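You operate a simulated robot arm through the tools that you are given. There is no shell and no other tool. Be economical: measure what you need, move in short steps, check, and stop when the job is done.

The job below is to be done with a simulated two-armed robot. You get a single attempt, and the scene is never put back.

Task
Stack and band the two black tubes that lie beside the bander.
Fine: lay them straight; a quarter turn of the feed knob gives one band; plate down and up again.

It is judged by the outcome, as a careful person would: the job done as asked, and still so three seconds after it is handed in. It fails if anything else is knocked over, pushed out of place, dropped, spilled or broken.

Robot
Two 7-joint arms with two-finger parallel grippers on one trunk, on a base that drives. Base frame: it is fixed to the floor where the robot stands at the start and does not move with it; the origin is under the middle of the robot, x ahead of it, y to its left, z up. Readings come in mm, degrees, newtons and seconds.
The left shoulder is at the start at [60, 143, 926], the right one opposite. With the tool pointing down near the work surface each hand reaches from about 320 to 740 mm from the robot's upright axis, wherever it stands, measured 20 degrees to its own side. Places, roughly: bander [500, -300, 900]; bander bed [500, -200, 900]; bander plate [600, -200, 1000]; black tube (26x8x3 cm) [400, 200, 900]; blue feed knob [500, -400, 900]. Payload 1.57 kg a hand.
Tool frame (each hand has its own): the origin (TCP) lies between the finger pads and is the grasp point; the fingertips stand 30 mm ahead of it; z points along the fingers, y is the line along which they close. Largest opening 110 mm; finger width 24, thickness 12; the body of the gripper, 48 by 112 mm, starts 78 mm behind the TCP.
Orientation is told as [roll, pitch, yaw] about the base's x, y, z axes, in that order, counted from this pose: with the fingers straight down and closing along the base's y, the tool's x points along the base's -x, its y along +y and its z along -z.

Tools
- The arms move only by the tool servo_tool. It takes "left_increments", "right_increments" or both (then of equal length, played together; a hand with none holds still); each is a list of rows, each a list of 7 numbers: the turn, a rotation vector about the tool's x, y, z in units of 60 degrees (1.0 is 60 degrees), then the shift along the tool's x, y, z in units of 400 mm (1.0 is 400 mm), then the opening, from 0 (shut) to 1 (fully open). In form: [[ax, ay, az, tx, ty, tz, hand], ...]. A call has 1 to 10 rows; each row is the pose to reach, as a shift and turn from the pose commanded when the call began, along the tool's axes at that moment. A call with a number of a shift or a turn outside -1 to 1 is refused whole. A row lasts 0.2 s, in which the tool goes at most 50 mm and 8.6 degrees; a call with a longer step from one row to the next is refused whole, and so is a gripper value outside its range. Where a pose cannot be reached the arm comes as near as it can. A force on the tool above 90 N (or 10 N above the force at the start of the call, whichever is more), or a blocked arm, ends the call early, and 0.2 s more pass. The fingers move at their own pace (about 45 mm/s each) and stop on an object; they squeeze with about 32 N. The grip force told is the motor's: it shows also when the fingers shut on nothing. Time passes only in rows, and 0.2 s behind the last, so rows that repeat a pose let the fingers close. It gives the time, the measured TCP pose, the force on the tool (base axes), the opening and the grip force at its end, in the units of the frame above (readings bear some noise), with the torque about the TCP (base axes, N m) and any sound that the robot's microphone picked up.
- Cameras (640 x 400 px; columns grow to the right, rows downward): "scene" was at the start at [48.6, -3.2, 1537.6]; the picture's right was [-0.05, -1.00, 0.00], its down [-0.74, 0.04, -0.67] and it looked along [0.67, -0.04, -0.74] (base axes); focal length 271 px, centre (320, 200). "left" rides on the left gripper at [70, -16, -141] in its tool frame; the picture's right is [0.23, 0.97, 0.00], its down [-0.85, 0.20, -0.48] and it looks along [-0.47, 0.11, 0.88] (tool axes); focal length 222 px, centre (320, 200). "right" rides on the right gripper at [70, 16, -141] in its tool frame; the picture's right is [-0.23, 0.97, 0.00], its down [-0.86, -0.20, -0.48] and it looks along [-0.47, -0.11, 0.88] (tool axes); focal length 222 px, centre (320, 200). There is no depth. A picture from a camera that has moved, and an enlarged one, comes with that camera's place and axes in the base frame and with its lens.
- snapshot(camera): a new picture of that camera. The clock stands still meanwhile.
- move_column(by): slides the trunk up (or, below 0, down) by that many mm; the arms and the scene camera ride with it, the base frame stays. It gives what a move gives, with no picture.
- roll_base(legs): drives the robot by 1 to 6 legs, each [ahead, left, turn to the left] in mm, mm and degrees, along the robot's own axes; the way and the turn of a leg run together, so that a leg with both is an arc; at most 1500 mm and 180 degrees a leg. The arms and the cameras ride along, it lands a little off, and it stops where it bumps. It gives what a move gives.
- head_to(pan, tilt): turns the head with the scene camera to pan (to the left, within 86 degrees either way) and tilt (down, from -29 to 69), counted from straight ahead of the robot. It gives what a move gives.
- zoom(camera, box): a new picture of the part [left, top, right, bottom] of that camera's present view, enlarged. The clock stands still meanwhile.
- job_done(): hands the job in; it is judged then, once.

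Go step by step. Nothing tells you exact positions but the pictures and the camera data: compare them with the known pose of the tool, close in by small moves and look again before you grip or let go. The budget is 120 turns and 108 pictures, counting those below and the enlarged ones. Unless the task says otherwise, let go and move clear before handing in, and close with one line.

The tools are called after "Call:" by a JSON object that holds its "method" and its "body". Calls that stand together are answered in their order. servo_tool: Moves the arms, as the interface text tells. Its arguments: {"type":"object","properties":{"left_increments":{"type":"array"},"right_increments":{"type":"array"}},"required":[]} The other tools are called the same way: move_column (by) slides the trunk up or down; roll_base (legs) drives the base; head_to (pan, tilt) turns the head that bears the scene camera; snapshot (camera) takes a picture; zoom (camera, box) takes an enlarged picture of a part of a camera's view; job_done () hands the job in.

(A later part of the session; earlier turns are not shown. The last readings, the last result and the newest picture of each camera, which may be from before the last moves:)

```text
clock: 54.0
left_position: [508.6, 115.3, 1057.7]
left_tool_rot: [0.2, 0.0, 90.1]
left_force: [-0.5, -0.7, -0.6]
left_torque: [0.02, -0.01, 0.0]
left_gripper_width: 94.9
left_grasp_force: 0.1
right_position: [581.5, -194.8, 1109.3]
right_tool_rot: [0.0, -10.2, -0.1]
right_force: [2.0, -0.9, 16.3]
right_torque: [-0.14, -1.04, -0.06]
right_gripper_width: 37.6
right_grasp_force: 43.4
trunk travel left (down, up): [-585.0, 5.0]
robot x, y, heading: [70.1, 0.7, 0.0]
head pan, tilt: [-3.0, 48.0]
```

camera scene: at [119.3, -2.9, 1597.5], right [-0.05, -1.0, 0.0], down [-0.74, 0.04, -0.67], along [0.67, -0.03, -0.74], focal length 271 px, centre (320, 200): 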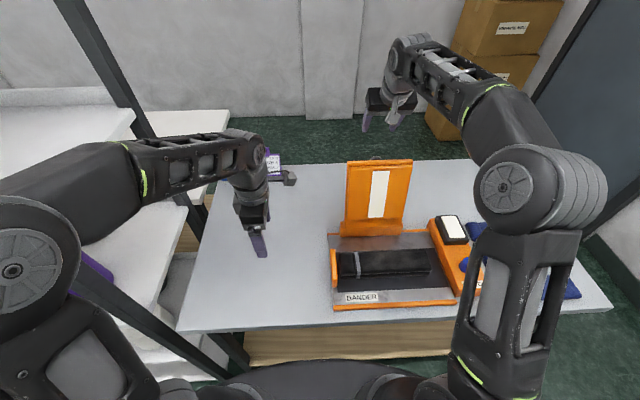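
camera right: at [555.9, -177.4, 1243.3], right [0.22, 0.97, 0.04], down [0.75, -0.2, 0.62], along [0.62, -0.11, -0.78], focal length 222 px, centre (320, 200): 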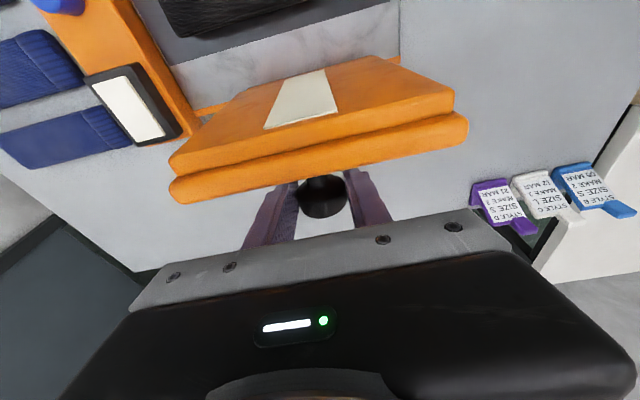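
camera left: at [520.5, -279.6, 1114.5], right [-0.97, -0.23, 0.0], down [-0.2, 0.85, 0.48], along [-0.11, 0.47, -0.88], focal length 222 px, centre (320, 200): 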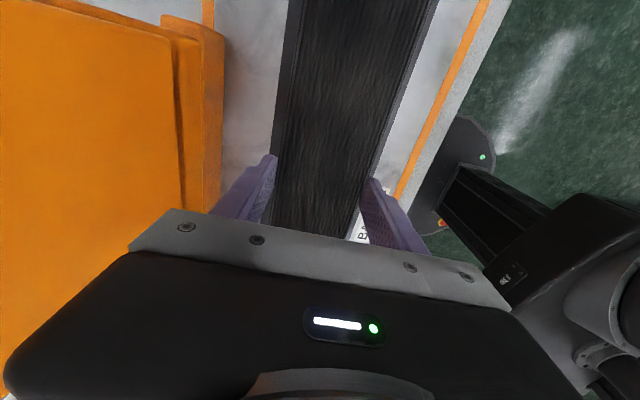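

The positions fit a circle centred near (638,928) with radius 190 mm for the hand. I'll carry on down along it.

Call:
{"method": "servo_tool", "body": {"right_increments": [[0, 0, 0, 0.031, 0, 0.005, 0.2], [0, 0, 0, 0.0626, 0, 0.0121, 0.2], [0, 0, 0, 0.09, 0, 0.0205, 0.2], [0, 0, 0, 0.1177, 0, 0.0304, 0.2], [0, 0, 0, 0.148, 0, 0.0435, 0.2], [0, 0, 0, 0.1773, 0, 0.0593, 0.2], [0, 0, 0, 0.202, 0, 0.0745, 0.2], [0, 0, 0, 0.226, 0, 0.091, 0.2], [0, 0, 0, 0.226, 0, 0.091, 0.2]]}}

Call:
{"method": "snapshot", "body": {"camera": "scene"}}

Call:
{"method": "snapshot", "body": {"camera": "right"}}

```text
clock: 56.0
left_position: [508.4, 115.4, 1057.0]
left_tool_rot: [0.2, 0.1, 90.1]
left_force: [-0.3, 0.4, 0.1]
left_torque: [0.02, 0.03, -0.03]
left_gripper_width: 94.3
left_grasp_force: 0.1
right_position: [498.1, -194.9, 1056.5]
right_tool_rot: [0.0, -10.2, 0.0]
right_force: [-1.4, 5.2, 7.2]
right_torque: [-0.2, -1.14, 0.19]
right_gripper_width: 37.3
right_grasp_force: 43.7
trunk travel left (down, up): [-585.0, 5.0]
robot x, y, heading: [68.6, 3.7, 0.3]
head pan, tilt: [-3.0, 48.0]
```

```text
39 pictures are left
camera scene: at [116.2, -1.8, 1597.7], right [-0.05, -1.0, 0.0], down [-0.74, 0.04, -0.67], along [0.67, -0.03, -0.74], focal length 271 px, centre (320, 200)
```

scene: 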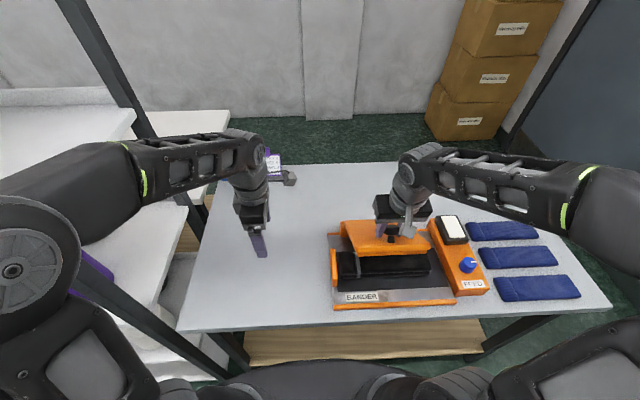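

```text
38 pictures are left
camera right: at [403.3, -177.4, 1183.6], right [0.22, 0.97, 0.04], down [0.76, -0.2, 0.62], along [0.62, -0.11, -0.78], focal length 222 px, centre (320, 200)
```

right: 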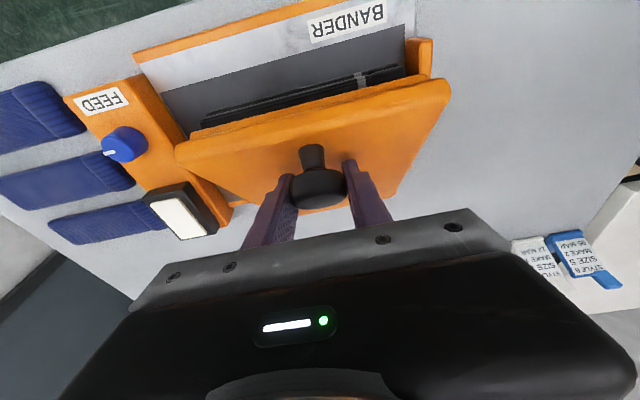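

The plate swings over neatly and the stack is undisturbed. I'll go further down to about 158°.

Call:
{"method": "servo_tool", "body": {"right_increments": [[0, 0, 0, 0.025, 0, 0.02, 0.2], [0, 0, 0, 0.0477, 0, 0.041, 0.2], [0, 0, 0, 0.068, 0, 0.0625, 0.2], [0, 0, 0, 0.0865, 0, 0.0843, 0.2], [0, 0, 0, 0.101, 0, 0.105, 0.2], [0, 0, 0, 0.115, 0, 0.125, 0.2], [0, 0, 0, 0.115, 0, 0.125, 0.2]]}}

Call:
{"method": "zoom", "body": {"camera": "scene", "box": [310, 180, 500, 320]}}

Call:
{"method": "snapshot", "body": {"camera": "right"}}

```text
clock: 57.6
left_position: [509.1, 116.0, 1056.3]
left_tool_rot: [0.2, 0.0, 90.2]
left_force: [-0.3, -0.3, -0.3]
left_torque: [0.0, -0.03, 0.04]
left_gripper_width: 94.5
left_grasp_force: 0.0
right_position: [463.1, -195.1, 1000.9]
right_tool_rot: [0.0, -10.3, 0.0]
right_force: [5.9, 9.6, 1.3]
right_torque: [0.09, -1.0, 0.07]
right_gripper_width: 34.9
right_grasp_force: 42.1
trunk travel left (down, up): [-585.0, 5.0]
robot x, y, heading: [68.1, -2.2, 0.2]
head pan, tilt: [-3.0, 48.0]
```

```text
2.86 times, centred on (405, 250) of scene
camera zoom: at [117.7, -1.5, 1597.6], right [-0.05, -1.0, 0.0], down [-0.74, 0.04, -0.67], along [0.67, -0.03, -0.74], focal length 774 px, centre (77, 57)
```

zoom: 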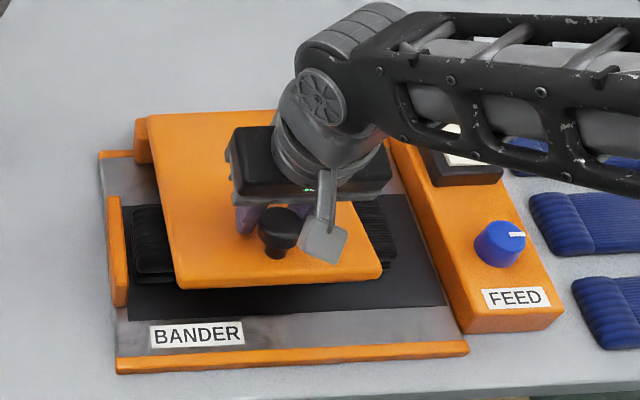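

```text
36 pictures are left
camera right: at [367.9, -177.4, 1127.4], right [0.22, 0.97, 0.04], down [0.76, -0.2, 0.62], along [0.61, -0.11, -0.78], focal length 222 px, centre (320, 200)
```

right: 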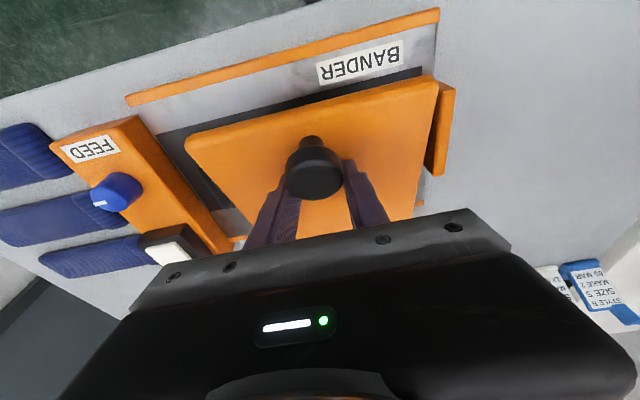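

The fingers have crept 6 mm toward the rear of the knob head. I'll shift the hand back onto centre and continue gently downward.

Call:
{"method": "servo_tool", "body": {"right_increments": [[0, 0, 0, 0.01, 0, -0.0015, 0.2], [0, 0, 0, 0.0172, 0, -0.003, 0.2], [0, 0, 0, 0.025, 0, 0.012, 0.2], [0, 0, 0, 0.034, 0, 0.03, 0.2], [0, 0, 0, 0.042, 0, 0.048, 0.2], [0, 0, 0, 0.042, 0, 0.048, 0.2]]}}

Call:
{"method": "zoom", "body": {"camera": "scene", "box": [310, 180, 500, 320]}}

Call:
{"method": "snapshot", "body": {"camera": "right"}}

```text
clock: 59.0
left_position: [510.5, 114.5, 1055.9]
left_tool_rot: [0.3, 0.0, 90.2]
left_force: [0.5, 0.3, 1.2]
left_torque: [0.01, 0.0, -0.01]
left_gripper_width: 94.3
left_grasp_force: 0.0
right_position: [451.4, -194.6, 977.4]
right_tool_rot: [0.0, -10.3, -0.1]
right_force: [18.3, 4.8, -0.7]
right_torque: [-0.08, -1.23, 0.07]
right_gripper_width: 35.2
right_grasp_force: 42.0
trunk travel left (down, up): [-585.0, 5.0]
robot x, y, heading: [69.5, 0.8, 0.2]
head pan, tilt: [-3.0, 48.0]
```

```text
2.86 times, centred on (405, 250) of scene
camera zoom: at [119.5, -2.3, 1597.5], right [-0.05, -1.0, 0.0], down [-0.74, 0.04, -0.67], along [0.67, -0.03, -0.74], focal length 774 px, centre (77, 57)
```

zoom: 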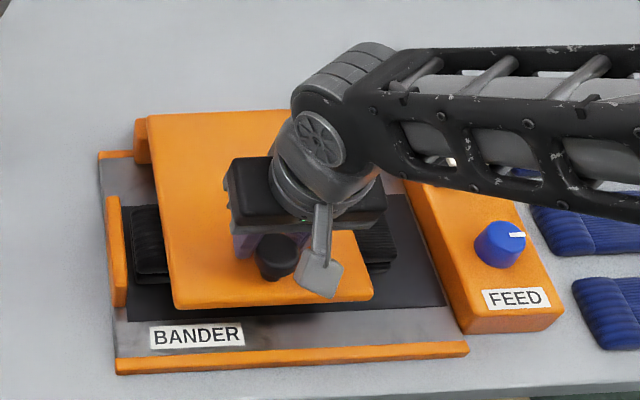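

```text
34 pictures are left
camera right: at [356.6, -177.5, 1104.3], right [0.22, 0.97, 0.04], down [0.76, -0.2, 0.62], along [0.61, -0.11, -0.78], focal length 222 px, centre (320, 200)
```

right: 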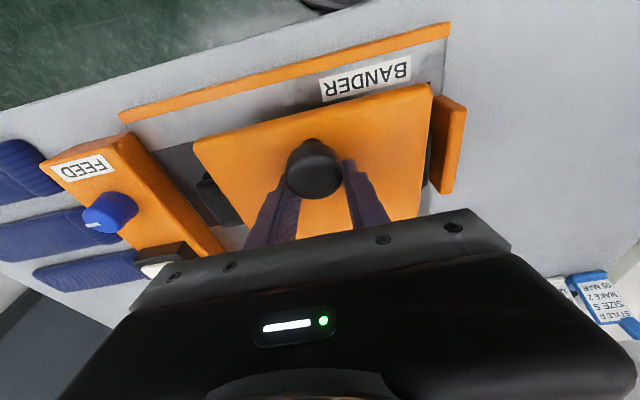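

Still held, with modest force. I'll lower further until it settles on the stack.

Call:
{"method": "servo_tool", "body": {"right_increments": [[0, 0, 0, 0.005, 0, 0.012, 0.2], [0, 0, 0, 0.01, 0, 0.025, 0.2], [0, 0, 0, 0.0145, 0, 0.038, 0.2], [0, 0, 0, 0.0145, 0, 0.038, 0.2]]}}

Call:
{"method": "zoom", "body": {"camera": "scene", "box": [310, 180, 500, 320]}}

```text
clock: 60.0
left_position: [509.3, 114.3, 1056.3]
left_tool_rot: [0.3, 0.2, 90.1]
left_force: [-0.8, -0.3, 0.2]
left_torque: [0.0, -0.01, -0.01]
left_gripper_width: 94.8
left_grasp_force: 0.1
right_position: [449.1, -193.9, 964.4]
right_tool_rot: [0.1, -10.5, -0.2]
right_force: [22.0, -5.1, 21.1]
right_torque: [-0.22, -0.46, -0.07]
right_gripper_width: 32.3
right_grasp_force: 41.4
trunk travel left (down, up): [-585.0, 5.0]
robot x, y, heading: [71.4, 0.7, -0.1]
head pan, tilt: [-3.0, 48.0]
```

```text
2.86 times, centred on (405, 250) of scene
camera zoom: at [118.9, -2.9, 1597.9], right [-0.05, -1.0, 0.0], down [-0.74, 0.04, -0.67], along [0.67, -0.03, -0.74], focal length 774 px, centre (77, 57)
```

zoom: 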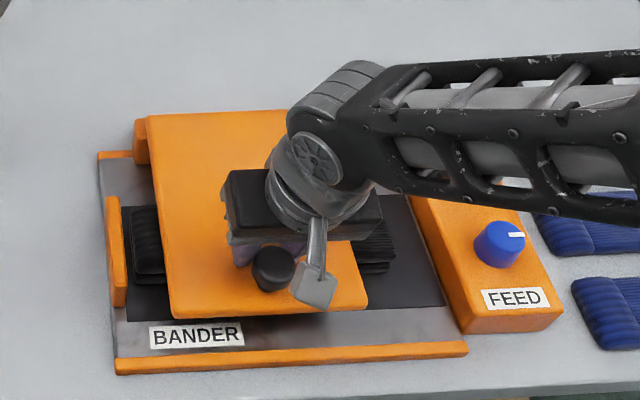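

The force is now upward at 21 N, so the plate seems to be resting on the stack. I'll release the knob, rise, and look.

Call:
{"method": "servo_tool", "body": {"right_increments": [[0, 0, 0, 0, 0, 0, 0.6], [0, 0, 0, 0, 0, 0, 0.6], [0, 0, 0, 0, 0, -0.05, 0.6], [0, 0, 0, 0, 0, -0.12, 0.6], [0, 0, 0, 0, 0, -0.2, 0.6]]}}

Call:
{"method": "snapshot", "body": {"camera": "right"}}

Call:
{"method": "zoom", "body": {"camera": "scene", "box": [310, 180, 500, 320]}}

```text
clock: 61.2
left_position: [508.3, 115.9, 1057.9]
left_tool_rot: [0.1, 0.0, 90.2]
left_force: [-0.1, 0.1, 0.1]
left_torque: [0.0, 0.01, 0.0]
left_gripper_width: 94.6
left_grasp_force: 0.2
right_position: [432.9, -193.2, 1040.6]
right_tool_rot: [0.0, -10.1, 0.0]
right_force: [-0.8, -0.1, -0.3]
right_torque: [-0.01, 0.03, -0.01]
right_gripper_width: 66.1
right_grasp_force: 0.0
trunk travel left (down, up): [-585.0, 5.0]
robot x, y, heading: [69.2, 0.8, -0.2]
head pan, tilt: [-3.0, 48.0]
```

```text
32 pictures are left
camera right: at [338.1, -177.0, 1168.0], right [0.23, 0.97, 0.04], down [0.76, -0.2, 0.62], along [0.61, -0.11, -0.78], focal length 222 px, centre (320, 200)
```

right: 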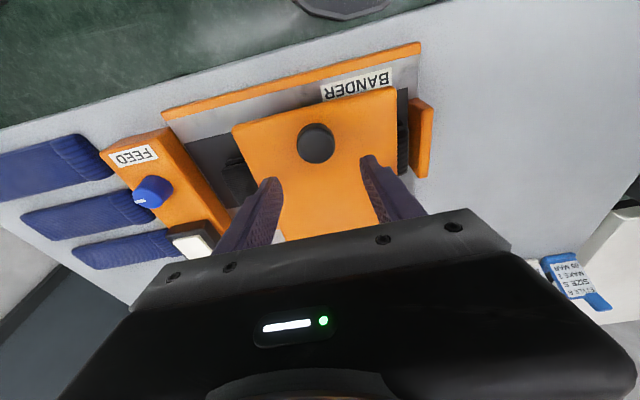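

```text
2.86 times, centred on (405, 250) of scene
camera zoom: at [116.4, -2.8, 1597.6], right [-0.05, -1.0, 0.0], down [-0.74, 0.04, -0.67], along [0.67, -0.03, -0.74], focal length 774 px, centre (77, 57)
```

zoom: 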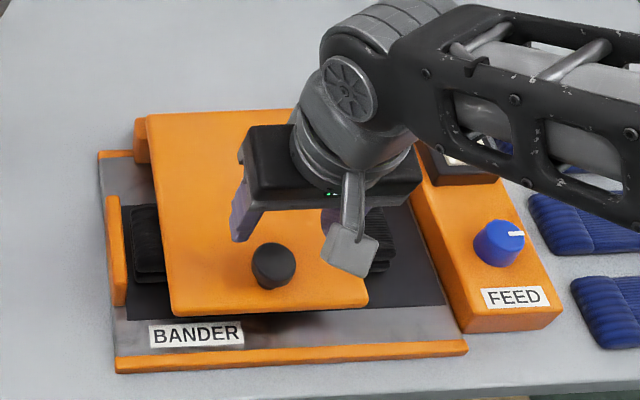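

The plate rests down with its knob upright at about (437,-195,950). I'll close the fingers and press gently on the knob to make sure that it is fully down.

Call:
{"method": "servo_tool", "body": {"right_increments": [[0, 0, 0, 0.0275, 0, 0, 0.2], [0, 0, 0, 0.0275, 0, 0, 0], [0, 0, 0, 0.0275, 0, 0, 0], [0, 0, 0, 0.0275, 0, 0.04, 0], [0, 0, 0, 0.0275, 0, 0.08, 0], [0, 0, 0, 0.0275, 0, 0.11, 0], [0, 0, 0, 0.0275, 0, 0.13, 0]]}}

Call:
{"method": "snapshot", "body": {"camera": "right"}}

```text
clock: 62.8
left_position: [503.5, 115.1, 1060.6]
left_tool_rot: [-0.1, 0.1, 90.0]
left_force: [0.2, 0.3, -0.3]
left_torque: [-0.03, 0.01, -0.02]
left_gripper_width: 94.8
left_grasp_force: 0.2
right_position: [429.6, -196.3, 998.4]
right_tool_rot: [-0.3, -11.4, -0.1]
right_force: [-27.5, -2.6, 63.4]
right_torque: [-0.11, 1.21, 0.06]
right_gripper_width: 0.1
right_grasp_force: 21.1
trunk travel left (down, up): [-585.0, 5.0]
robot x, y, heading: [68.6, 2.3, -0.1]
head pan, tilt: [-3.0, 48.0]
stopped in row 7 (right hand): the force on the tool passed its limit at 106 N (the readings are from after the stop); the commanded pose is now the measured one
```

```text
30 pictures are left
camera right: at [332.1, -176.1, 1123.9], right [0.23, 0.97, 0.04], down [0.74, -0.2, 0.64], along [0.63, -0.11, -0.77], focal length 222 px, centre (320, 200)
```

right: 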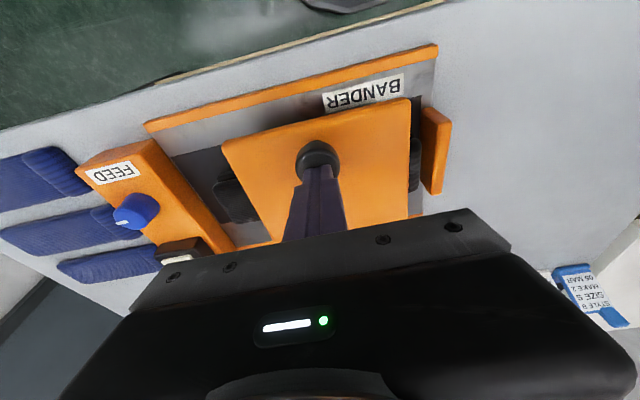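

The plate is firmly down. I'll back off, open, and hover over the knob for a re-grip.

Call:
{"method": "servo_tool", "body": {"right_increments": [[0.005, 0.01, 0, 0, 0.002, -0.04, 0], [0.005, 0.023, 0, -0.005, 0.004, -0.126, 0.3], [0.005, 0.023, 0, -0.005, 0.004, -0.126, 0.6], [0.005, 0.023, 0, -0.005, 0.004, -0.126, 0.6], [0.005, 0.023, 0, -0.005, 0.004, -0.126, 0.6]]}}

Call:
{"method": "snapshot", "body": {"camera": "right"}}

Call:
{"method": "zoom", "body": {"camera": "scene", "box": [310, 180, 500, 320]}}

```text
clock: 64.0
left_position: [508.8, 114.8, 1056.8]
left_tool_rot: [0.2, 0.1, 90.2]
left_force: [-0.2, 0.0, 0.8]
left_torque: [-0.01, 0.03, -0.01]
left_gripper_width: 94.4
left_grasp_force: 0.0
right_position: [425.8, -195.3, 1043.6]
right_tool_rot: [-0.3, -9.7, -0.1]
right_force: [0.5, 0.0, 0.5]
right_torque: [0.03, 0.03, 0.0]
right_gripper_width: 66.0
right_grasp_force: 0.2
trunk travel left (down, up): [-585.0, 5.0]
robot x, y, heading: [69.8, -1.2, 0.0]
head pan, tilt: [-3.0, 48.0]
```

```text
29 pictures are left
camera right: at [332.8, -177.2, 1171.2], right [0.23, 0.97, 0.03], down [0.76, -0.2, 0.62], along [0.61, -0.12, -0.79], focal length 222 px, centre (320, 200)
```

right: 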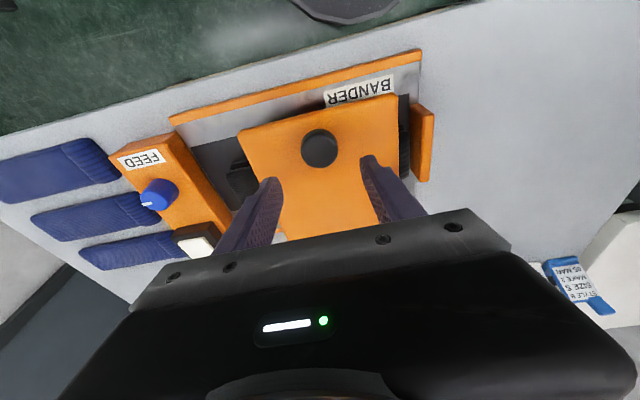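

```text
2.86 times, centred on (405, 250) of scene
camera zoom: at [117.0, -3.1, 1597.6], right [-0.05, -1.0, 0.0], down [-0.74, 0.04, -0.67], along [0.67, -0.03, -0.74], focal length 774 px, centre (77, 57)
```

zoom: 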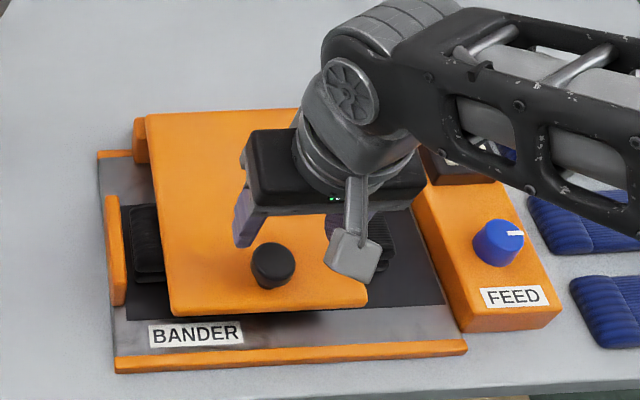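

The knob is centred between the fingers at x≈428. I'll go down around it and grip.

Call:
{"method": "servo_tool", "body": {"right_increments": [[0, 0, 0, 0.008, 0, 0.045, 0.6], [0, 0, 0, 0.016, 0, 0.09, 0.6], [0, 0, 0, 0.024, 0, 0.135, 0.6], [0, 0, 0, 0.031, 0, 0.175, 0.6], [0, 0, 0, 0.031, 0, 0.175, 0.4], [0, 0, 0, 0.031, 0, 0.175, 0.2], [0, 0, 0, 0.031, 0, 0.175, 0.2], [0, 0, 0, 0.031, 0, 0.175, 0.2]]}}

Call:
{"method": "snapshot", "body": {"camera": "right"}}

```text
clock: 65.8
left_position: [509.0, 113.6, 1056.4]
left_tool_rot: [0.2, -0.1, 90.2]
left_force: [0.6, -0.2, 0.1]
left_torque: [-0.02, 0.04, -0.02]
left_gripper_width: 94.5
left_grasp_force: 0.0
right_position: [424.4, -194.4, 972.3]
right_tool_rot: [-0.3, -9.6, -0.2]
right_force: [0.1, -3.2, -0.5]
right_torque: [-0.03, 0.1, -0.09]
right_gripper_width: 37.4
right_grasp_force: 32.9
trunk travel left (down, up): [-585.0, 5.0]
robot x, y, heading: [64.3, -0.2, 0.1]
head pan, tilt: [-3.0, 48.0]
```

```text
27 pictures are left
camera right: at [331.7, -176.2, 1101.1], right [0.23, 0.97, 0.03], down [0.76, -0.2, 0.62], along [0.6, -0.12, -0.79], focal length 222 px, centre (320, 200)
```

right: 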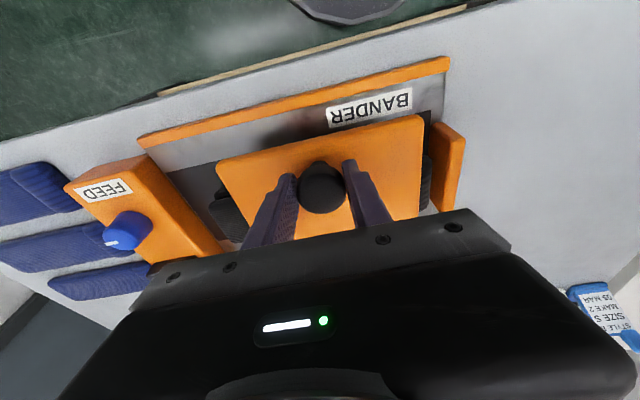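

Full-diameter grip at 37.4 mm. I'll now raise the plate along the arc, the first 20°.

Call:
{"method": "servo_tool", "body": {"right_increments": [[0, 0, 0, -0.015, 0, -0.028, 0.2], [0, 0, 0, -0.032, 0, -0.057, 0.2], [0, 0, 0, -0.05, 0, -0.083, 0.2], [0, 0, 0, -0.069, 0, -0.108, 0.2], [0, 0, 0, -0.09, 0, -0.132, 0.2], [0, 0, 0, -0.112, 0, -0.154, 0.2], [0, 0, 0, -0.112, 0, -0.154, 0.2]]}}

Call:
{"method": "snapshot", "body": {"camera": "right"}}

Call:
{"method": "zoom", "body": {"camera": "scene", "box": [310, 160, 500, 320]}}

```text
clock: 67.4
left_position: [508.5, 113.6, 1056.3]
left_tool_rot: [0.2, 0.0, 90.1]
left_force: [-0.4, 0.0, -0.2]
left_torque: [-0.01, -0.01, 0.01]
left_gripper_width: 94.5
left_grasp_force: 0.1
right_position: [461.2, -194.6, 1040.8]
right_tool_rot: [-0.3, -9.7, -0.2]
right_force: [-2.5, -2.2, -2.0]
right_torque: [-0.02, 0.37, -0.09]
right_gripper_width: 37.4
right_grasp_force: 35.9
trunk travel left (down, up): [-585.0, 5.0]
robot x, y, heading: [67.1, -2.0, -0.1]
head pan, tilt: [-3.0, 48.0]
```

```text
26 pictures are left
camera right: at [367.2, -176.3, 1168.8], right [0.23, 0.97, 0.03], down [0.76, -0.2, 0.62], along [0.61, -0.12, -0.79], focal length 222 px, centre (320, 200)
```

right: 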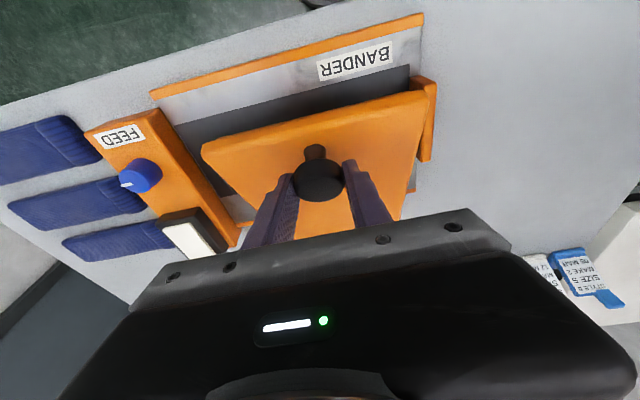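

```text
2.50 times, centred on (405, 240) of scene
camera zoom: at [116.6, -3.7, 1597.6], right [-0.05, -1.0, 0.0], down [-0.74, 0.04, -0.67], along [0.67, -0.03, -0.74], focal length 677 px, centre (108, 100)
```

zoom: 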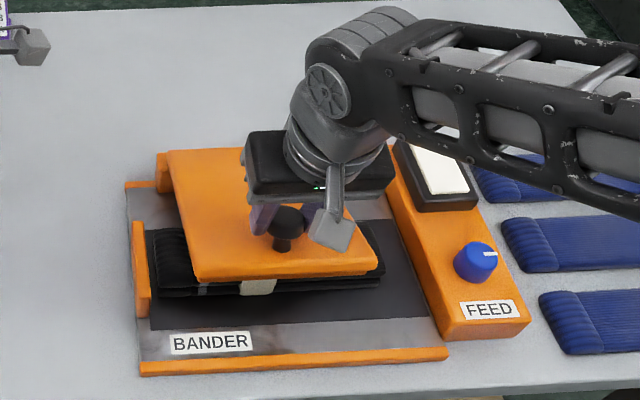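

The white band is now on the stack, and the forces are tiny. I'll keep raising the plate.

Call:
{"method": "servo_tool", "body": {"right_increments": [[0, 0, 0, -0.024, 0, -0.021, 0.2], [0, 0, 0, -0.0485, 0, -0.04, 0.2], [0, 0, 0, -0.075, 0, -0.058, 0.2], [0, 0, 0, -0.1015, 0, -0.074, 0.2], [0, 0, 0, -0.13, 0, -0.089, 0.2], [0, 0, 0, -0.158, 0, -0.102, 0.2], [0, 0, 0, -0.188, 0, -0.113, 0.2], [0, 0, 0, -0.2175, 0, -0.122, 0.2], [0, 0, 0, -0.2175, 0, -0.122, 0.2]]}}

```text
clock: 69.4
left_position: [509.8, 114.2, 1058.2]
left_tool_rot: [0.1, 0.0, 90.0]
left_force: [-0.3, -0.2, 0.2]
left_torque: [-0.03, 0.0, 0.01]
left_gripper_width: 95.0
left_grasp_force: 0.1
right_position: [537.2, -195.5, 1102.7]
right_tool_rot: [-0.3, -9.7, -0.3]
right_force: [-3.1, -2.6, -0.7]
right_torque: [-0.1, 0.5, -0.08]
right_gripper_width: 36.8
right_grasp_force: 42.4
trunk travel left (down, up): [-585.0, 5.0]
robot x, y, heading: [71.6, -4.0, -0.0]
head pan, tilt: [-3.0, 48.0]
```

Still low force. I'll carry it past the top.

Call:
{"method": "servo_tool", "body": {"right_increments": [[0, 0, 0, -0.035, 0, -0.008, 0.2], [0, 0, 0, -0.0704, 0, -0.014, 0.2], [0, 0, 0, -0.106, 0, -0.017, 0.2], [0, 0, 0, -0.1424, 0, -0.018, 0.2], [0, 0, 0, -0.178, 0, -0.016, 0.2], [0, 0, 0, -0.214, 0, -0.0125, 0.2], [0, 0, 0, -0.245, 0, -0.006, 0.2], [0, 0, 0, -0.2755, 0, 0.001, 0.2], [0, 0, 0, -0.2755, 0, 0.001, 0.2]]}}

Call:
{"method": "snapshot", "body": {"camera": "right"}}

Call:
{"method": "zoom", "body": {"camera": "scene", "box": [310, 120, 500, 310]}}

```text
clock: 71.4
left_position: [508.8, 113.1, 1057.8]
left_tool_rot: [0.1, 0.1, 90.1]
left_force: [-0.4, 0.4, 0.2]
left_torque: [0.02, 0.04, 0.0]
left_gripper_width: 94.5
left_grasp_force: 0.0
right_position: [647.6, -194.1, 1121.4]
right_tool_rot: [-0.4, -9.6, -0.2]
right_force: [-0.3, -0.5, -0.1]
right_torque: [0.01, -0.01, 0.03]
right_gripper_width: 22.0
right_grasp_force: 0.1
trunk travel left (down, up): [-585.0, 5.0]
robot x, y, heading: [69.2, -4.5, -0.1]
head pan, tilt: [-3.0, 48.0]
```

```text
24 pictures are left
camera right: at [553.8, -175.6, 1249.4], right [0.23, 0.97, 0.03], down [0.76, -0.2, 0.62], along [0.61, -0.12, -0.79], focal length 222 px, centre (320, 200)
```

right: 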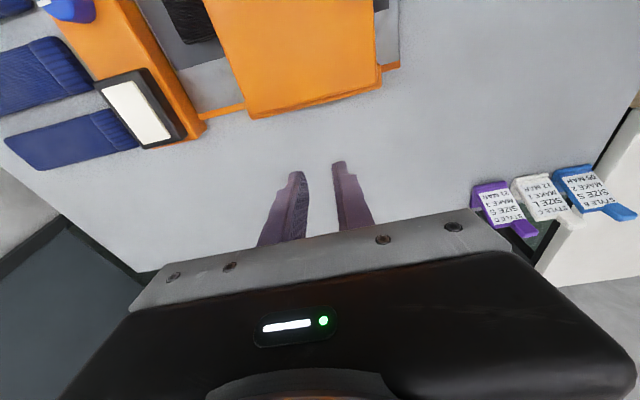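

```text
2.11 times, centred on (405, 215) of scene
camera zoom: at [116.4, -3.1, 1597.6], right [-0.05, -1.0, 0.0], down [-0.74, 0.04, -0.67], along [0.67, -0.04, -0.74], focal length 570 px, centre (141, 168)
```

zoom: 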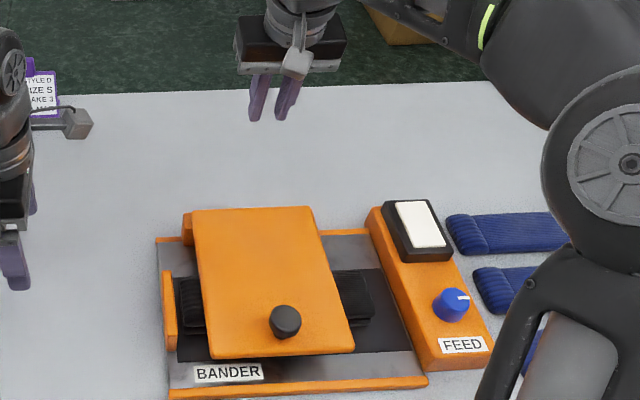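

The grip slipped near the top and the plate swung back down onto the stack. My arc was about 9 mm too high there. Refitting all points gives a hinge near (639,873) and radius 228 mm. I'll return above the knob and check the stack.

Call:
{"method": "servo_tool", "body": {"right_increments": [[0, 0, 0, 0.1, 0, 0.01, 0.6], [0, 0, 0, 0.2, 0, 0.025, 0.6], [0, 0, 0, 0.3, 0, 0.045, 0.6], [0, 0, 0, 0.4, 0, 0.06, 0.6], [0, 0, 0, 0.5, 0, 0.08, 0.6], [0, 0, 0, 0.58, 0, 0.0965, 0.6], [0, 0, 0, 0.58, 0, 0.0965, 0.6]]}}

Call:
{"method": "snapshot", "body": {"camera": "right"}}

Call:
{"method": "zoom", "body": {"camera": "scene", "box": [310, 200, 480, 320]}}

```text
clock: 73.0
left_position: [509.9, 114.3, 1057.7]
left_tool_rot: [0.2, 0.1, 90.1]
left_force: [1.0, 0.5, 1.0]
left_torque: [0.04, -0.02, 0.0]
left_gripper_width: 94.9
left_grasp_force: 0.0
right_position: [424.3, -193.5, 1043.7]
right_tool_rot: [-0.5, -9.6, -0.2]
right_force: [0.7, 0.8, -0.2]
right_torque: [0.0, 0.01, 0.02]
right_gripper_width: 65.9
right_grasp_force: 0.1
trunk travel left (down, up): [-585.0, 5.0]
robot x, y, heading: [68.5, 1.4, -0.1]
head pan, tilt: [-3.0, 48.0]
```

```text
22 pictures are left
camera right: at [331.0, -174.8, 1171.6], right [0.23, 0.97, 0.03], down [0.76, -0.2, 0.62], along [0.61, -0.12, -0.79], focal length 222 px, centre (320, 200)
```

right: 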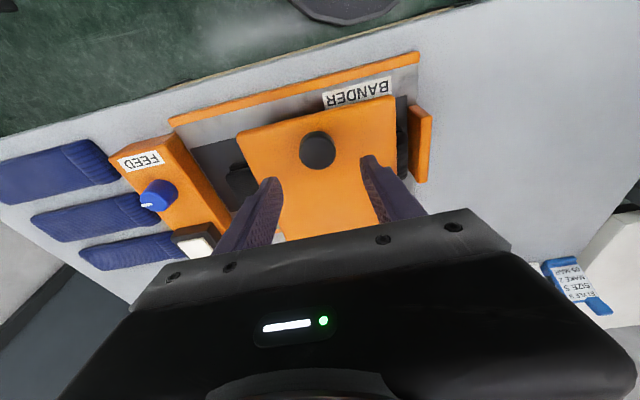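

```text
3.33 times, centred on (395, 260) of scene
camera zoom: at [117.1, -3.1, 1597.6], right [-0.05, -1.0, 0.0], down [-0.74, 0.04, -0.67], along [0.67, -0.03, -0.74], focal length 903 px, centre (70, 0)
```

zoom: 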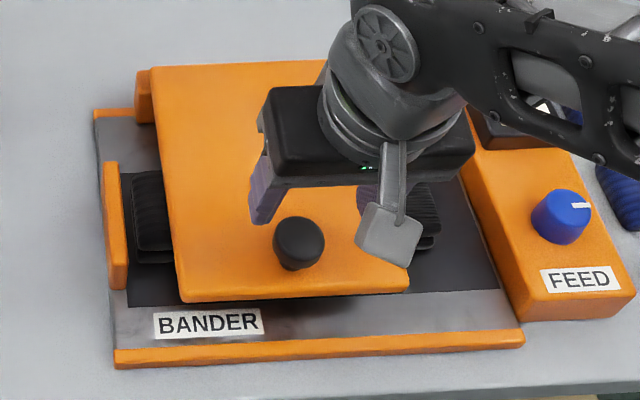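

Everything sits as before. I'll re-grip the knob.

Call:
{"method": "servo_tool", "body": {"right_increments": [[0, 0, 0, 0.007, -0.003, 0.045, 0.6], [0, 0, 0, 0.014, -0.003, 0.09, 0.6], [0, 0, 0, 0.02, -0.003, 0.135, 0.6], [0, 0, 0, 0.025, -0.003, 0.178, 0.6], [0, 0, 0, 0.025, -0.003, 0.178, 0.4], [0, 0, 0, 0.025, -0.003, 0.178, 0.2], [0, 0, 0, 0.025, -0.003, 0.178, 0.2], [0, 0, 0, 0.025, -0.003, 0.178, 0.2], [0, 0, 0, 0.025, -0.003, 0.178, 0.2]]}}

Call:
{"method": "snapshot", "body": {"camera": "right"}}

```text
clock: 75.0
left_position: [508.1, 114.3, 1056.3]
left_tool_rot: [0.2, 0.1, 90.2]
left_force: [-0.7, 0.2, -0.4]
left_torque: [0.02, 0.01, 0.0]
left_gripper_width: 94.4
left_grasp_force: 0.1
right_position: [424.5, -194.6, 971.7]
right_tool_rot: [-0.5, -9.6, -0.1]
right_force: [-1.1, 5.0, -1.0]
right_torque: [0.14, 0.21, 0.04]
right_gripper_width: 37.3
right_grasp_force: 43.5
trunk travel left (down, up): [-585.0, 5.0]
robot x, y, heading: [65.3, 3.7, -0.2]
head pan, tilt: [-3.0, 48.0]
```

```text
20 pictures are left
camera right: at [332.5, -176.3, 1099.6], right [0.23, 0.97, 0.03], down [0.76, -0.2, 0.62], along [0.61, -0.12, -0.79], focal length 222 px, centre (320, 200)
```

right: 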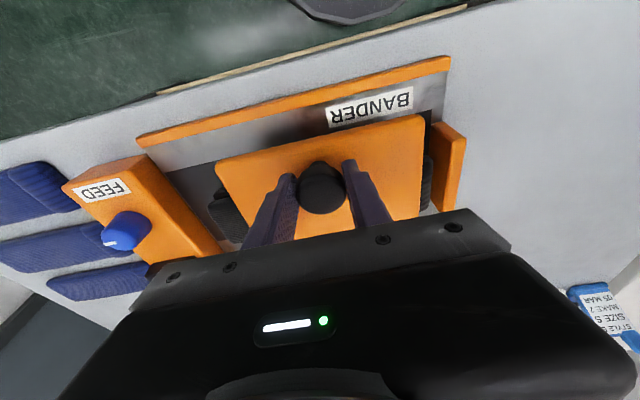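

Gripped centrally again. I'll raise the plate along the refitted arc.

Call:
{"method": "servo_tool", "body": {"right_increments": [[0, 0, 0, -0.018, 0, -0.026, 0.2], [0, 0, 0, -0.036, 0, -0.052, 0.2], [0, 0, 0, -0.058, 0, -0.079, 0.2], [0, 0, 0, -0.082, 0, -0.105, 0.2], [0, 0, 0, -0.107, 0, -0.129, 0.2], [0, 0, 0, -0.134, 0, -0.151, 0.2], [0, 0, 0, -0.162, 0, -0.172, 0.2], [0, 0, 0, -0.191, 0, -0.191, 0.2], [0, 0, 0, -0.191, 0, -0.191, 0.2]]}}

Call:
{"method": "snapshot", "body": {"camera": "right"}}

```text
clock: 77.0
left_position: [508.9, 114.4, 1057.3]
left_tool_rot: [0.2, 0.2, 90.2]
left_force: [-0.1, -0.3, -0.3]
left_torque: [0.01, -0.01, 0.03]
left_gripper_width: 94.7
left_grasp_force: 0.1
right_position: [490.0, -194.1, 1061.3]
right_tool_rot: [-0.4, -9.7, -0.2]
right_force: [0.3, 2.1, -3.1]
right_torque: [-0.05, -0.25, 0.0]
right_gripper_width: 35.3
right_grasp_force: 24.6
trunk travel left (down, up): [-585.0, 5.0]
robot x, y, heading: [69.2, -1.3, -0.0]
head pan, tilt: [-3.0, 48.0]
```

```text
19 pictures are left
camera right: at [396.5, -176.3, 1188.5], right [0.23, 0.97, 0.03], down [0.76, -0.2, 0.62], along [0.61, -0.12, -0.79], focal length 222 px, centre (320, 200)
```

right: 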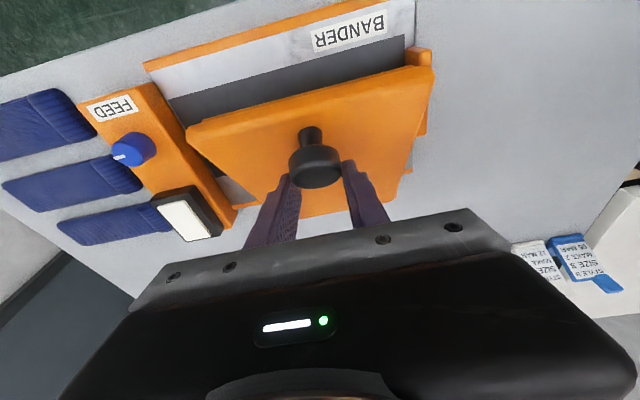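

The knob creeps through the pads whenever the grip has to pivot, so I'll change method. I'll lower the plate again, free the right hand, and lift the plate with the left hand's closed fingers laid sideways under its front edge.

Call:
{"method": "servo_tool", "body": {"right_increments": [[0, 0, 0, 0.028, 0, 0.02, 0.2], [0, 0, 0, 0.057, 0, 0.04, 0.2], [0, 0, 0, 0.083, 0, 0.063, 0.2], [0, 0, 0, 0.109, 0, 0.086, 0.2], [0, 0, 0, 0.132, 0, 0.112, 0.2], [0, 0, 0, 0.155, 0, 0.139, 0.2], [0, 0, 0, 0.155, 0, 0.139, 0.2]]}}

```text
clock: 78.6
left_position: [511.0, 114.8, 1054.9]
left_tool_rot: [0.4, 0.1, 90.1]
left_force: [0.0, 0.2, 0.6]
left_torque: [0.04, -0.03, -0.04]
left_gripper_width: 94.8
left_grasp_force: 0.0
right_position: [442.9, -194.6, 995.0]
right_tool_rot: [-0.1, -10.1, -0.2]
right_force: [32.7, 6.3, -5.5]
right_torque: [0.18, -1.92, -0.06]
right_gripper_width: 36.7
right_grasp_force: 42.8
trunk travel left (down, up): [-585.0, 5.0]
robot x, y, heading: [71.0, 1.4, -0.1]
head pan, tilt: [-3.0, 48.0]
```

Lowering the last bit, then releasing and lifting the right hand away.

Call:
{"method": "servo_tool", "body": {"right_increments": [[0, 0, 0, 0.005, 0, 0.015, 0.2], [0, 0, 0, 0.01, 0, 0.03, 0.2], [0, 0, 0, 0.01, 0, 0.03, 0.6], [0, 0, 0, 0.01, 0, 0.03, 0.6], [0, 0, 0, 0.01, 0, -0.03, 0.6], [0, 0, 0, 0.01, 0, -0.1, 0.6], [0, 0, 0, 0.01, 0, -0.18, 0.6]]}}

Call:
{"method": "zoom", "body": {"camera": "scene", "box": [310, 200, 480, 320]}}

```text
clock: 80.2
left_position: [507.2, 114.3, 1055.9]
left_tool_rot: [0.1, 0.1, 90.1]
left_force: [-0.7, 0.5, -0.2]
left_torque: [0.0, -0.03, 0.01]
left_gripper_width: 94.7
left_grasp_force: 0.1
right_position: [418.4, -195.3, 1066.0]
right_tool_rot: [-0.4, -9.7, -0.1]
right_force: [0.1, 0.1, -0.2]
right_torque: [-0.01, 0.03, 0.0]
right_gripper_width: 66.3
right_grasp_force: 0.1
trunk travel left (down, up): [-585.0, 5.0]
robot x, y, heading: [67.3, 2.0, 0.3]
head pan, tilt: [-3.0, 48.0]
```

```text
3.33 times, centred on (395, 260) of scene
camera zoom: at [116.0, -3.0, 1597.6], right [-0.05, -1.0, 0.0], down [-0.74, 0.04, -0.67], along [0.67, -0.03, -0.74], focal length 903 px, centre (70, 0)
```

zoom: 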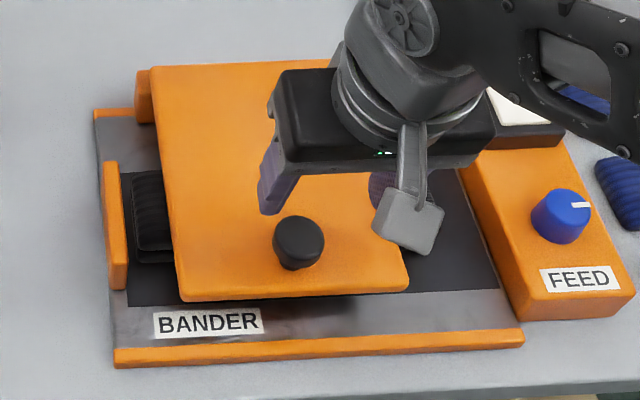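

The plate is down again. Now the right hand moves off to its side while the left hand comes in and turns its fingers to point sideways.

Call:
{"method": "servo_tool", "body": {"right_increments": [[0, 0, 0, 0.004, -0.084, -0.03, 0.4], [0, 0, 0, 0.008, -0.168, -0.06, 0.4], [0, 0, 0, 0.012, -0.252, -0.09, 0.4], [0, 0, 0, 0.016, -0.336, -0.12, 0.4], [0, 0, 0, 0.02, -0.42, -0.14, 0.4], [0, 0, 0, 0.024, -0.504, -0.156, 0.4], [0, 0, 0, 0.024, -0.5875, -0.156, 0.4]], "left_increments": [[0, 0.14, 0, 0.04, 0.04, 0, 0], [0, 0.28, 0, 0.08, 0.08, 0, 0], [0, 0.42, 0, 0.12, 0.12, 0, 0], [0, 0.56, 0, 0.16, 0.16, 0.02, 0], [0, 0.7, 0, 0.2, 0.2, 0.04, 0], [0, 0.84, 0, 0.24, 0.24, 0.07, 0], [0, 0.98, 0, 0.2875, 0.27, 0.1, 0]]}}

Call:
{"method": "snapshot", "body": {"camera": "scene"}}

```text
clock: 81.8
left_position: [400.9, -1.8, 1017.8]
left_tool_rot: [0.5, 58.9, 90.5]
left_force: [0.1, -0.1, -0.5]
left_torque: [0.02, 0.03, -0.02]
left_gripper_width: 0.1
left_grasp_force: 21.4
right_position: [401.7, -431.2, 1127.6]
right_tool_rot: [-0.3, -9.4, -0.2]
right_force: [0.1, -0.3, -0.1]
right_torque: [0.01, -0.01, -0.03]
right_gripper_width: 44.0
right_grasp_force: 0.0
trunk travel left (down, up): [-585.0, 5.0]
robot x, y, heading: [69.6, -3.8, -0.1]
head pan, tilt: [-3.0, 48.0]
```

```text
17 pictures are left
camera scene: at [118.0, -3.8, 1597.6], right [-0.05, -1.0, 0.0], down [-0.74, 0.04, -0.67], along [0.67, -0.03, -0.74], focal length 271 px, centre (320, 200)
```

scene: 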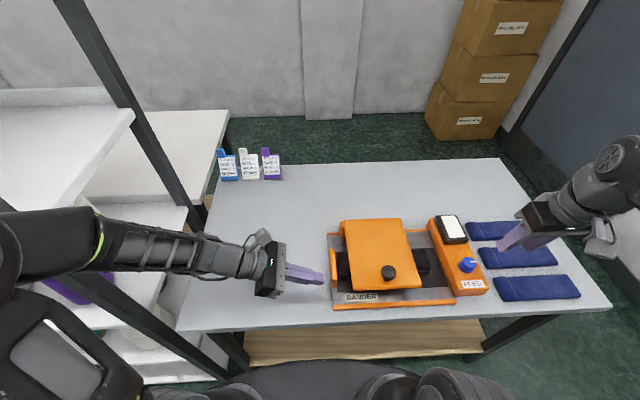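

Both ends of the stack show under the plate. I'll zoom in to measure the gap under its front edge and finish turning the left hand.

Call:
{"method": "servo_tool", "body": {"left_increments": [[0, 0.13, 0, 0, 0, 0, 0], [0, 0.26, 0, 0, 0, 0, 0], [0, 0.39, 0, 0, 0, 0, 0], [0, 0.518, 0, 0, 0, 0, 0]]}}

Call:
{"method": "zoom", "body": {"camera": "scene", "box": [250, 200, 470, 320]}}

Call:
{"method": "snapshot", "body": {"camera": "left"}}

```text
clock: 82.8
left_position: [401.4, -0.7, 1017.1]
left_tool_rot: [111.4, 89.8, -158.3]
left_force: [-0.6, 0.0, -0.5]
left_torque: [-0.01, -0.05, 0.03]
left_gripper_width: 0.1
left_grasp_force: 21.5
right_position: [401.3, -428.9, 1128.4]
right_tool_rot: [-0.4, -9.5, -0.1]
right_force: [0.2, -0.3, -0.2]
right_torque: [0.0, 0.0, -0.01]
right_gripper_width: 43.9
right_grasp_force: 0.0
trunk travel left (down, up): [-585.0, 5.0]
robot x, y, heading: [65.3, -0.9, 0.2]
head pan, tilt: [-3.0, 48.0]
```

```text
2.91 times, centred on (360, 260) of scene
camera zoom: at [117.1, -2.7, 1597.6], right [-0.05, -1.0, 0.0], down [-0.74, 0.04, -0.67], along [0.67, -0.04, -0.74], focal length 788 px, centre (204, 26)
```

zoom: 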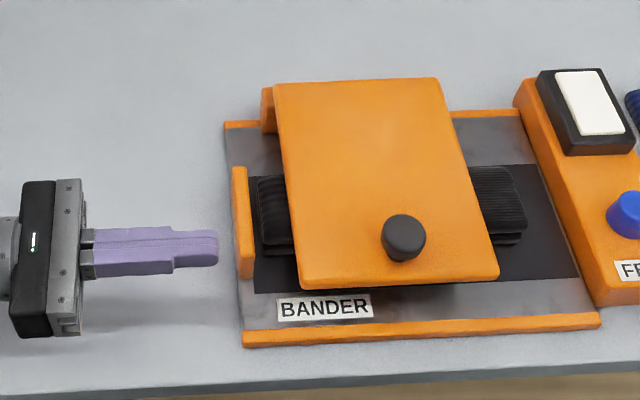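

```text
15 pictures are left
camera left: at [417.5, 140.7, 1087.2], right [-0.97, 0.0, 0.23], down [-0.2, 0.48, -0.86], along [-0.11, -0.88, -0.46], focal length 222 px, centre (320, 200)
```

left: 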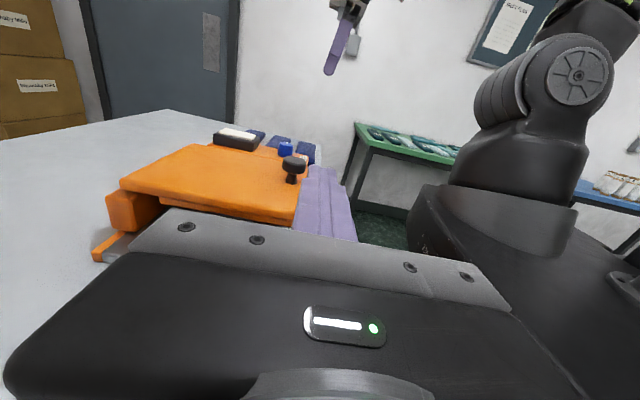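

There is about 50 mm of free height under the plate's overhang in front of the stack (x≈405–460). I'll tilt the left fingers 15° down for wrist clearance, lower to bed height beside the bander, and check.

Call:
{"method": "servo_tool", "body": {"left_increments": [[0, -0.125, 0, 0, -0.036, 0, 0], [0, -0.25, 0, 0, -0.0725, 0, 0], [0, -0.25, 0, -0.08, -0.0725, 0, 0], [0, -0.25, 0, -0.16, -0.0725, 0, 0], [0, -0.25, 0, -0.24, -0.0725, 0, 0], [0, -0.25, 0, -0.3, -0.0725, 0, 0], [0, -0.25, 0, -0.33, -0.0725, 0, 0], [0, -0.25, 0, -0.33, -0.0725, 0, 0]]}}

Call:
{"method": "zoom", "body": {"camera": "scene", "box": [250, 200, 470, 320]}}

Call:
{"method": "snapshot", "body": {"camera": "left"}}

```text
clock: 84.6
left_position: [428.8, -0.8, 884.3]
left_tool_rot: [0.8, 74.9, 90.8]
left_force: [0.0, 0.0, 0.3]
left_torque: [-0.01, 0.01, 0.04]
left_gripper_width: 0.0
left_grasp_force: 21.3
right_position: [401.5, -431.2, 1128.4]
right_tool_rot: [-0.4, -9.6, 0.0]
right_force: [-0.4, -0.3, -0.2]
right_torque: [-0.03, -0.01, 0.01]
right_gripper_width: 44.0
right_grasp_force: 0.2
trunk travel left (down, up): [-585.0, 5.0]
robot x, y, heading: [68.7, -1.5, 0.1]
head pan, tilt: [-3.0, 48.0]
```

```text
2.91 times, centred on (360, 260) of scene
camera zoom: at [116.6, -3.2, 1597.6], right [-0.05, -1.0, 0.0], down [-0.74, 0.04, -0.67], along [0.67, -0.03, -0.74], focal length 788 px, centre (204, 26)
```

zoom: 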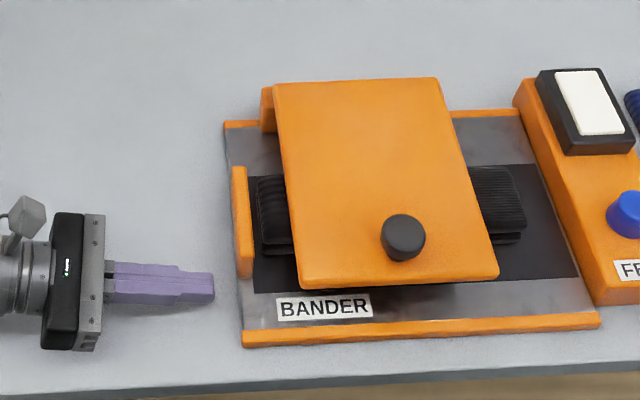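

```text
13 pictures are left
camera left: at [445.0, 117.3, 989.3], right [-0.97, -0.06, 0.22], down [-0.2, 0.68, -0.7], along [-0.11, -0.73, -0.68], focal length 222 px, centre (320, 200)
```

left: 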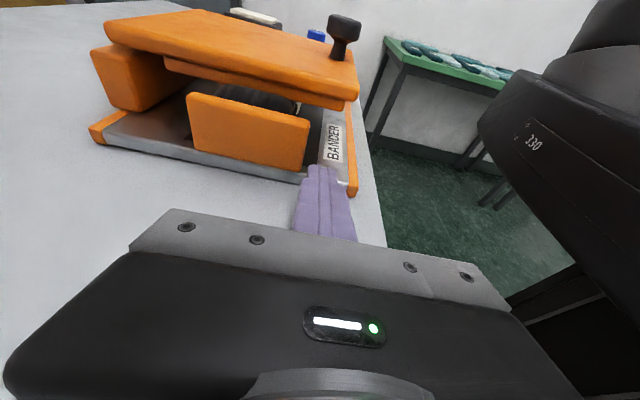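

There is a clear path: the fingers will pass in front of the stop and under the plate's overhang. I'll shift 6 mm toward me for margin and slide in.

Call:
{"method": "servo_tool", "body": {"left_increments": [[0, 0, 0, 0, 0.015, 0, 0], [0, 0, 0, 0.0148, 0.015, 0.055, 0], [0, 0, 0, 0.0295, 0.015, 0.11, 0], [0, 0, 0, 0.0443, 0.015, 0.165, 0], [0, 0, 0, 0.059, 0.015, 0.22, 0], [0, 0, 0, 0.0738, 0.015, 0.275, 0], [0, 0, 0, 0.0738, 0.015, 0.275, 0]]}}

Call:
{"method": "zoom", "body": {"camera": "scene", "box": [250, 200, 470, 320]}}

Call:
{"method": "snapshot", "body": {"camera": "left"}}

```text
clock: 86.2
left_position: [423.7, -116.8, 884.4]
left_tool_rot: [0.8, 74.9, 91.0]
left_force: [0.4, 0.2, 0.7]
left_torque: [-0.02, 0.0, 0.02]
left_gripper_width: 0.0
left_grasp_force: 21.1
right_position: [400.7, -430.0, 1127.8]
right_tool_rot: [-0.5, -9.6, 0.0]
right_force: [0.5, -0.1, -0.5]
right_torque: [0.02, -0.02, 0.01]
right_gripper_width: 43.9
right_grasp_force: 0.1
trunk travel left (down, up): [-585.0, 5.0]
robot x, y, heading: [70.3, -0.2, -0.0]
head pan, tilt: [-3.0, 48.0]
```

```text
2.91 times, centred on (360, 260) of scene
camera zoom: at [116.6, -2.8, 1597.6], right [-0.05, -1.0, 0.0], down [-0.74, 0.04, -0.67], along [0.67, -0.04, -0.74], focal length 788 px, centre (204, 26)
```

zoom: 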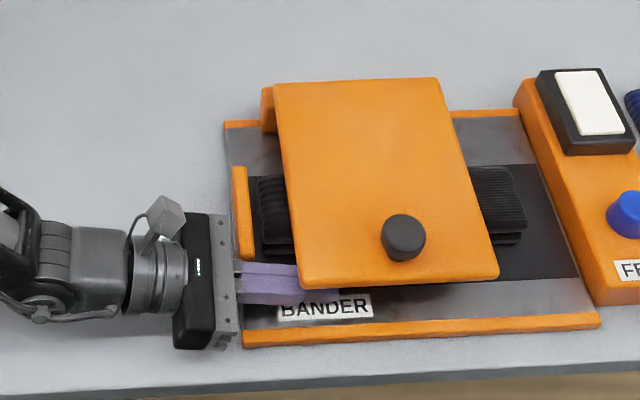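

```text
11 pictures are left
camera left: at [439.7, 1.6, 988.2], right [-0.97, -0.06, 0.22], down [-0.2, 0.68, -0.7], along [-0.11, -0.73, -0.68], focal length 222 px, centre (320, 200)
```

left: 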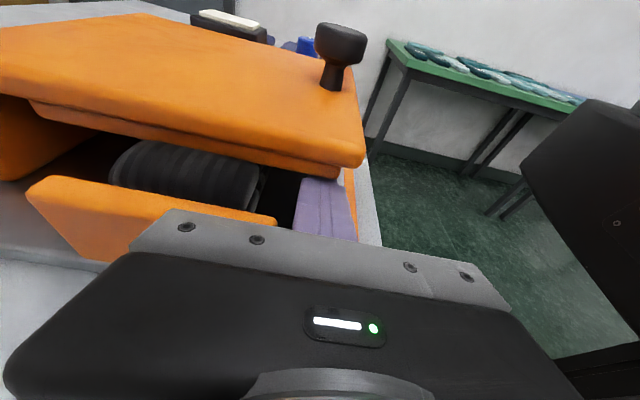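

The fingers are under the plate's left front corner, clear of the stop and the stack. I'll lift along the arc to about halfway.

Call:
{"method": "servo_tool", "body": {"left_increments": [[0, 0, 0, 0.0466, -0.006, -0.0125, 0], [0, 0, 0, 0.099, -0.017, -0.0266, 0], [0, 0, 0, 0.1425, -0.032, -0.038, 0], [0, 0, 0, 0.1835, -0.049, -0.0492, 0], [0, 0, 0, 0.2234, -0.071, -0.06, 0], [0, 0, 0, 0.261, -0.095, -0.07, 0], [0, 0, 0, 0.297, -0.124, -0.0797, 0], [0, 0, 0, 0.33, -0.155, -0.0885, 0], [0, 0, 0, 0.33, -0.155, -0.0885, 0]]}}

Call:
{"method": "zoom", "body": {"camera": "scene", "box": [250, 160, 470, 320]}}

```text
clock: 88.2
left_position: [484.7, -115.5, 1021.9]
left_tool_rot: [0.8, 74.9, 90.8]
left_force: [-1.7, 0.5, -0.4]
left_torque: [0.04, 0.0, -0.01]
left_gripper_width: 0.0
left_grasp_force: 21.3
right_position: [401.7, -431.1, 1127.9]
right_tool_rot: [-0.5, -9.6, -0.1]
right_force: [0.4, 0.9, -0.3]
right_torque: [0.01, -0.03, 0.0]
right_gripper_width: 44.0
right_grasp_force: 0.1
trunk travel left (down, up): [-585.0, 5.0]
robot x, y, heading: [67.4, 3.5, -0.0]
head pan, tilt: [-3.0, 48.0]
```

```text
2.50 times, centred on (360, 240) of scene
camera zoom: at [116.5, -3.1, 1597.6], right [-0.05, -1.0, 0.0], down [-0.74, 0.04, -0.67], along [0.67, -0.03, -0.74], focal length 677 px, centre (220, 100)
```

zoom: 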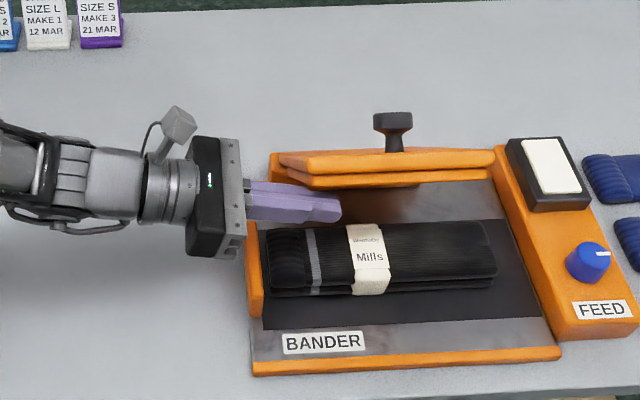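

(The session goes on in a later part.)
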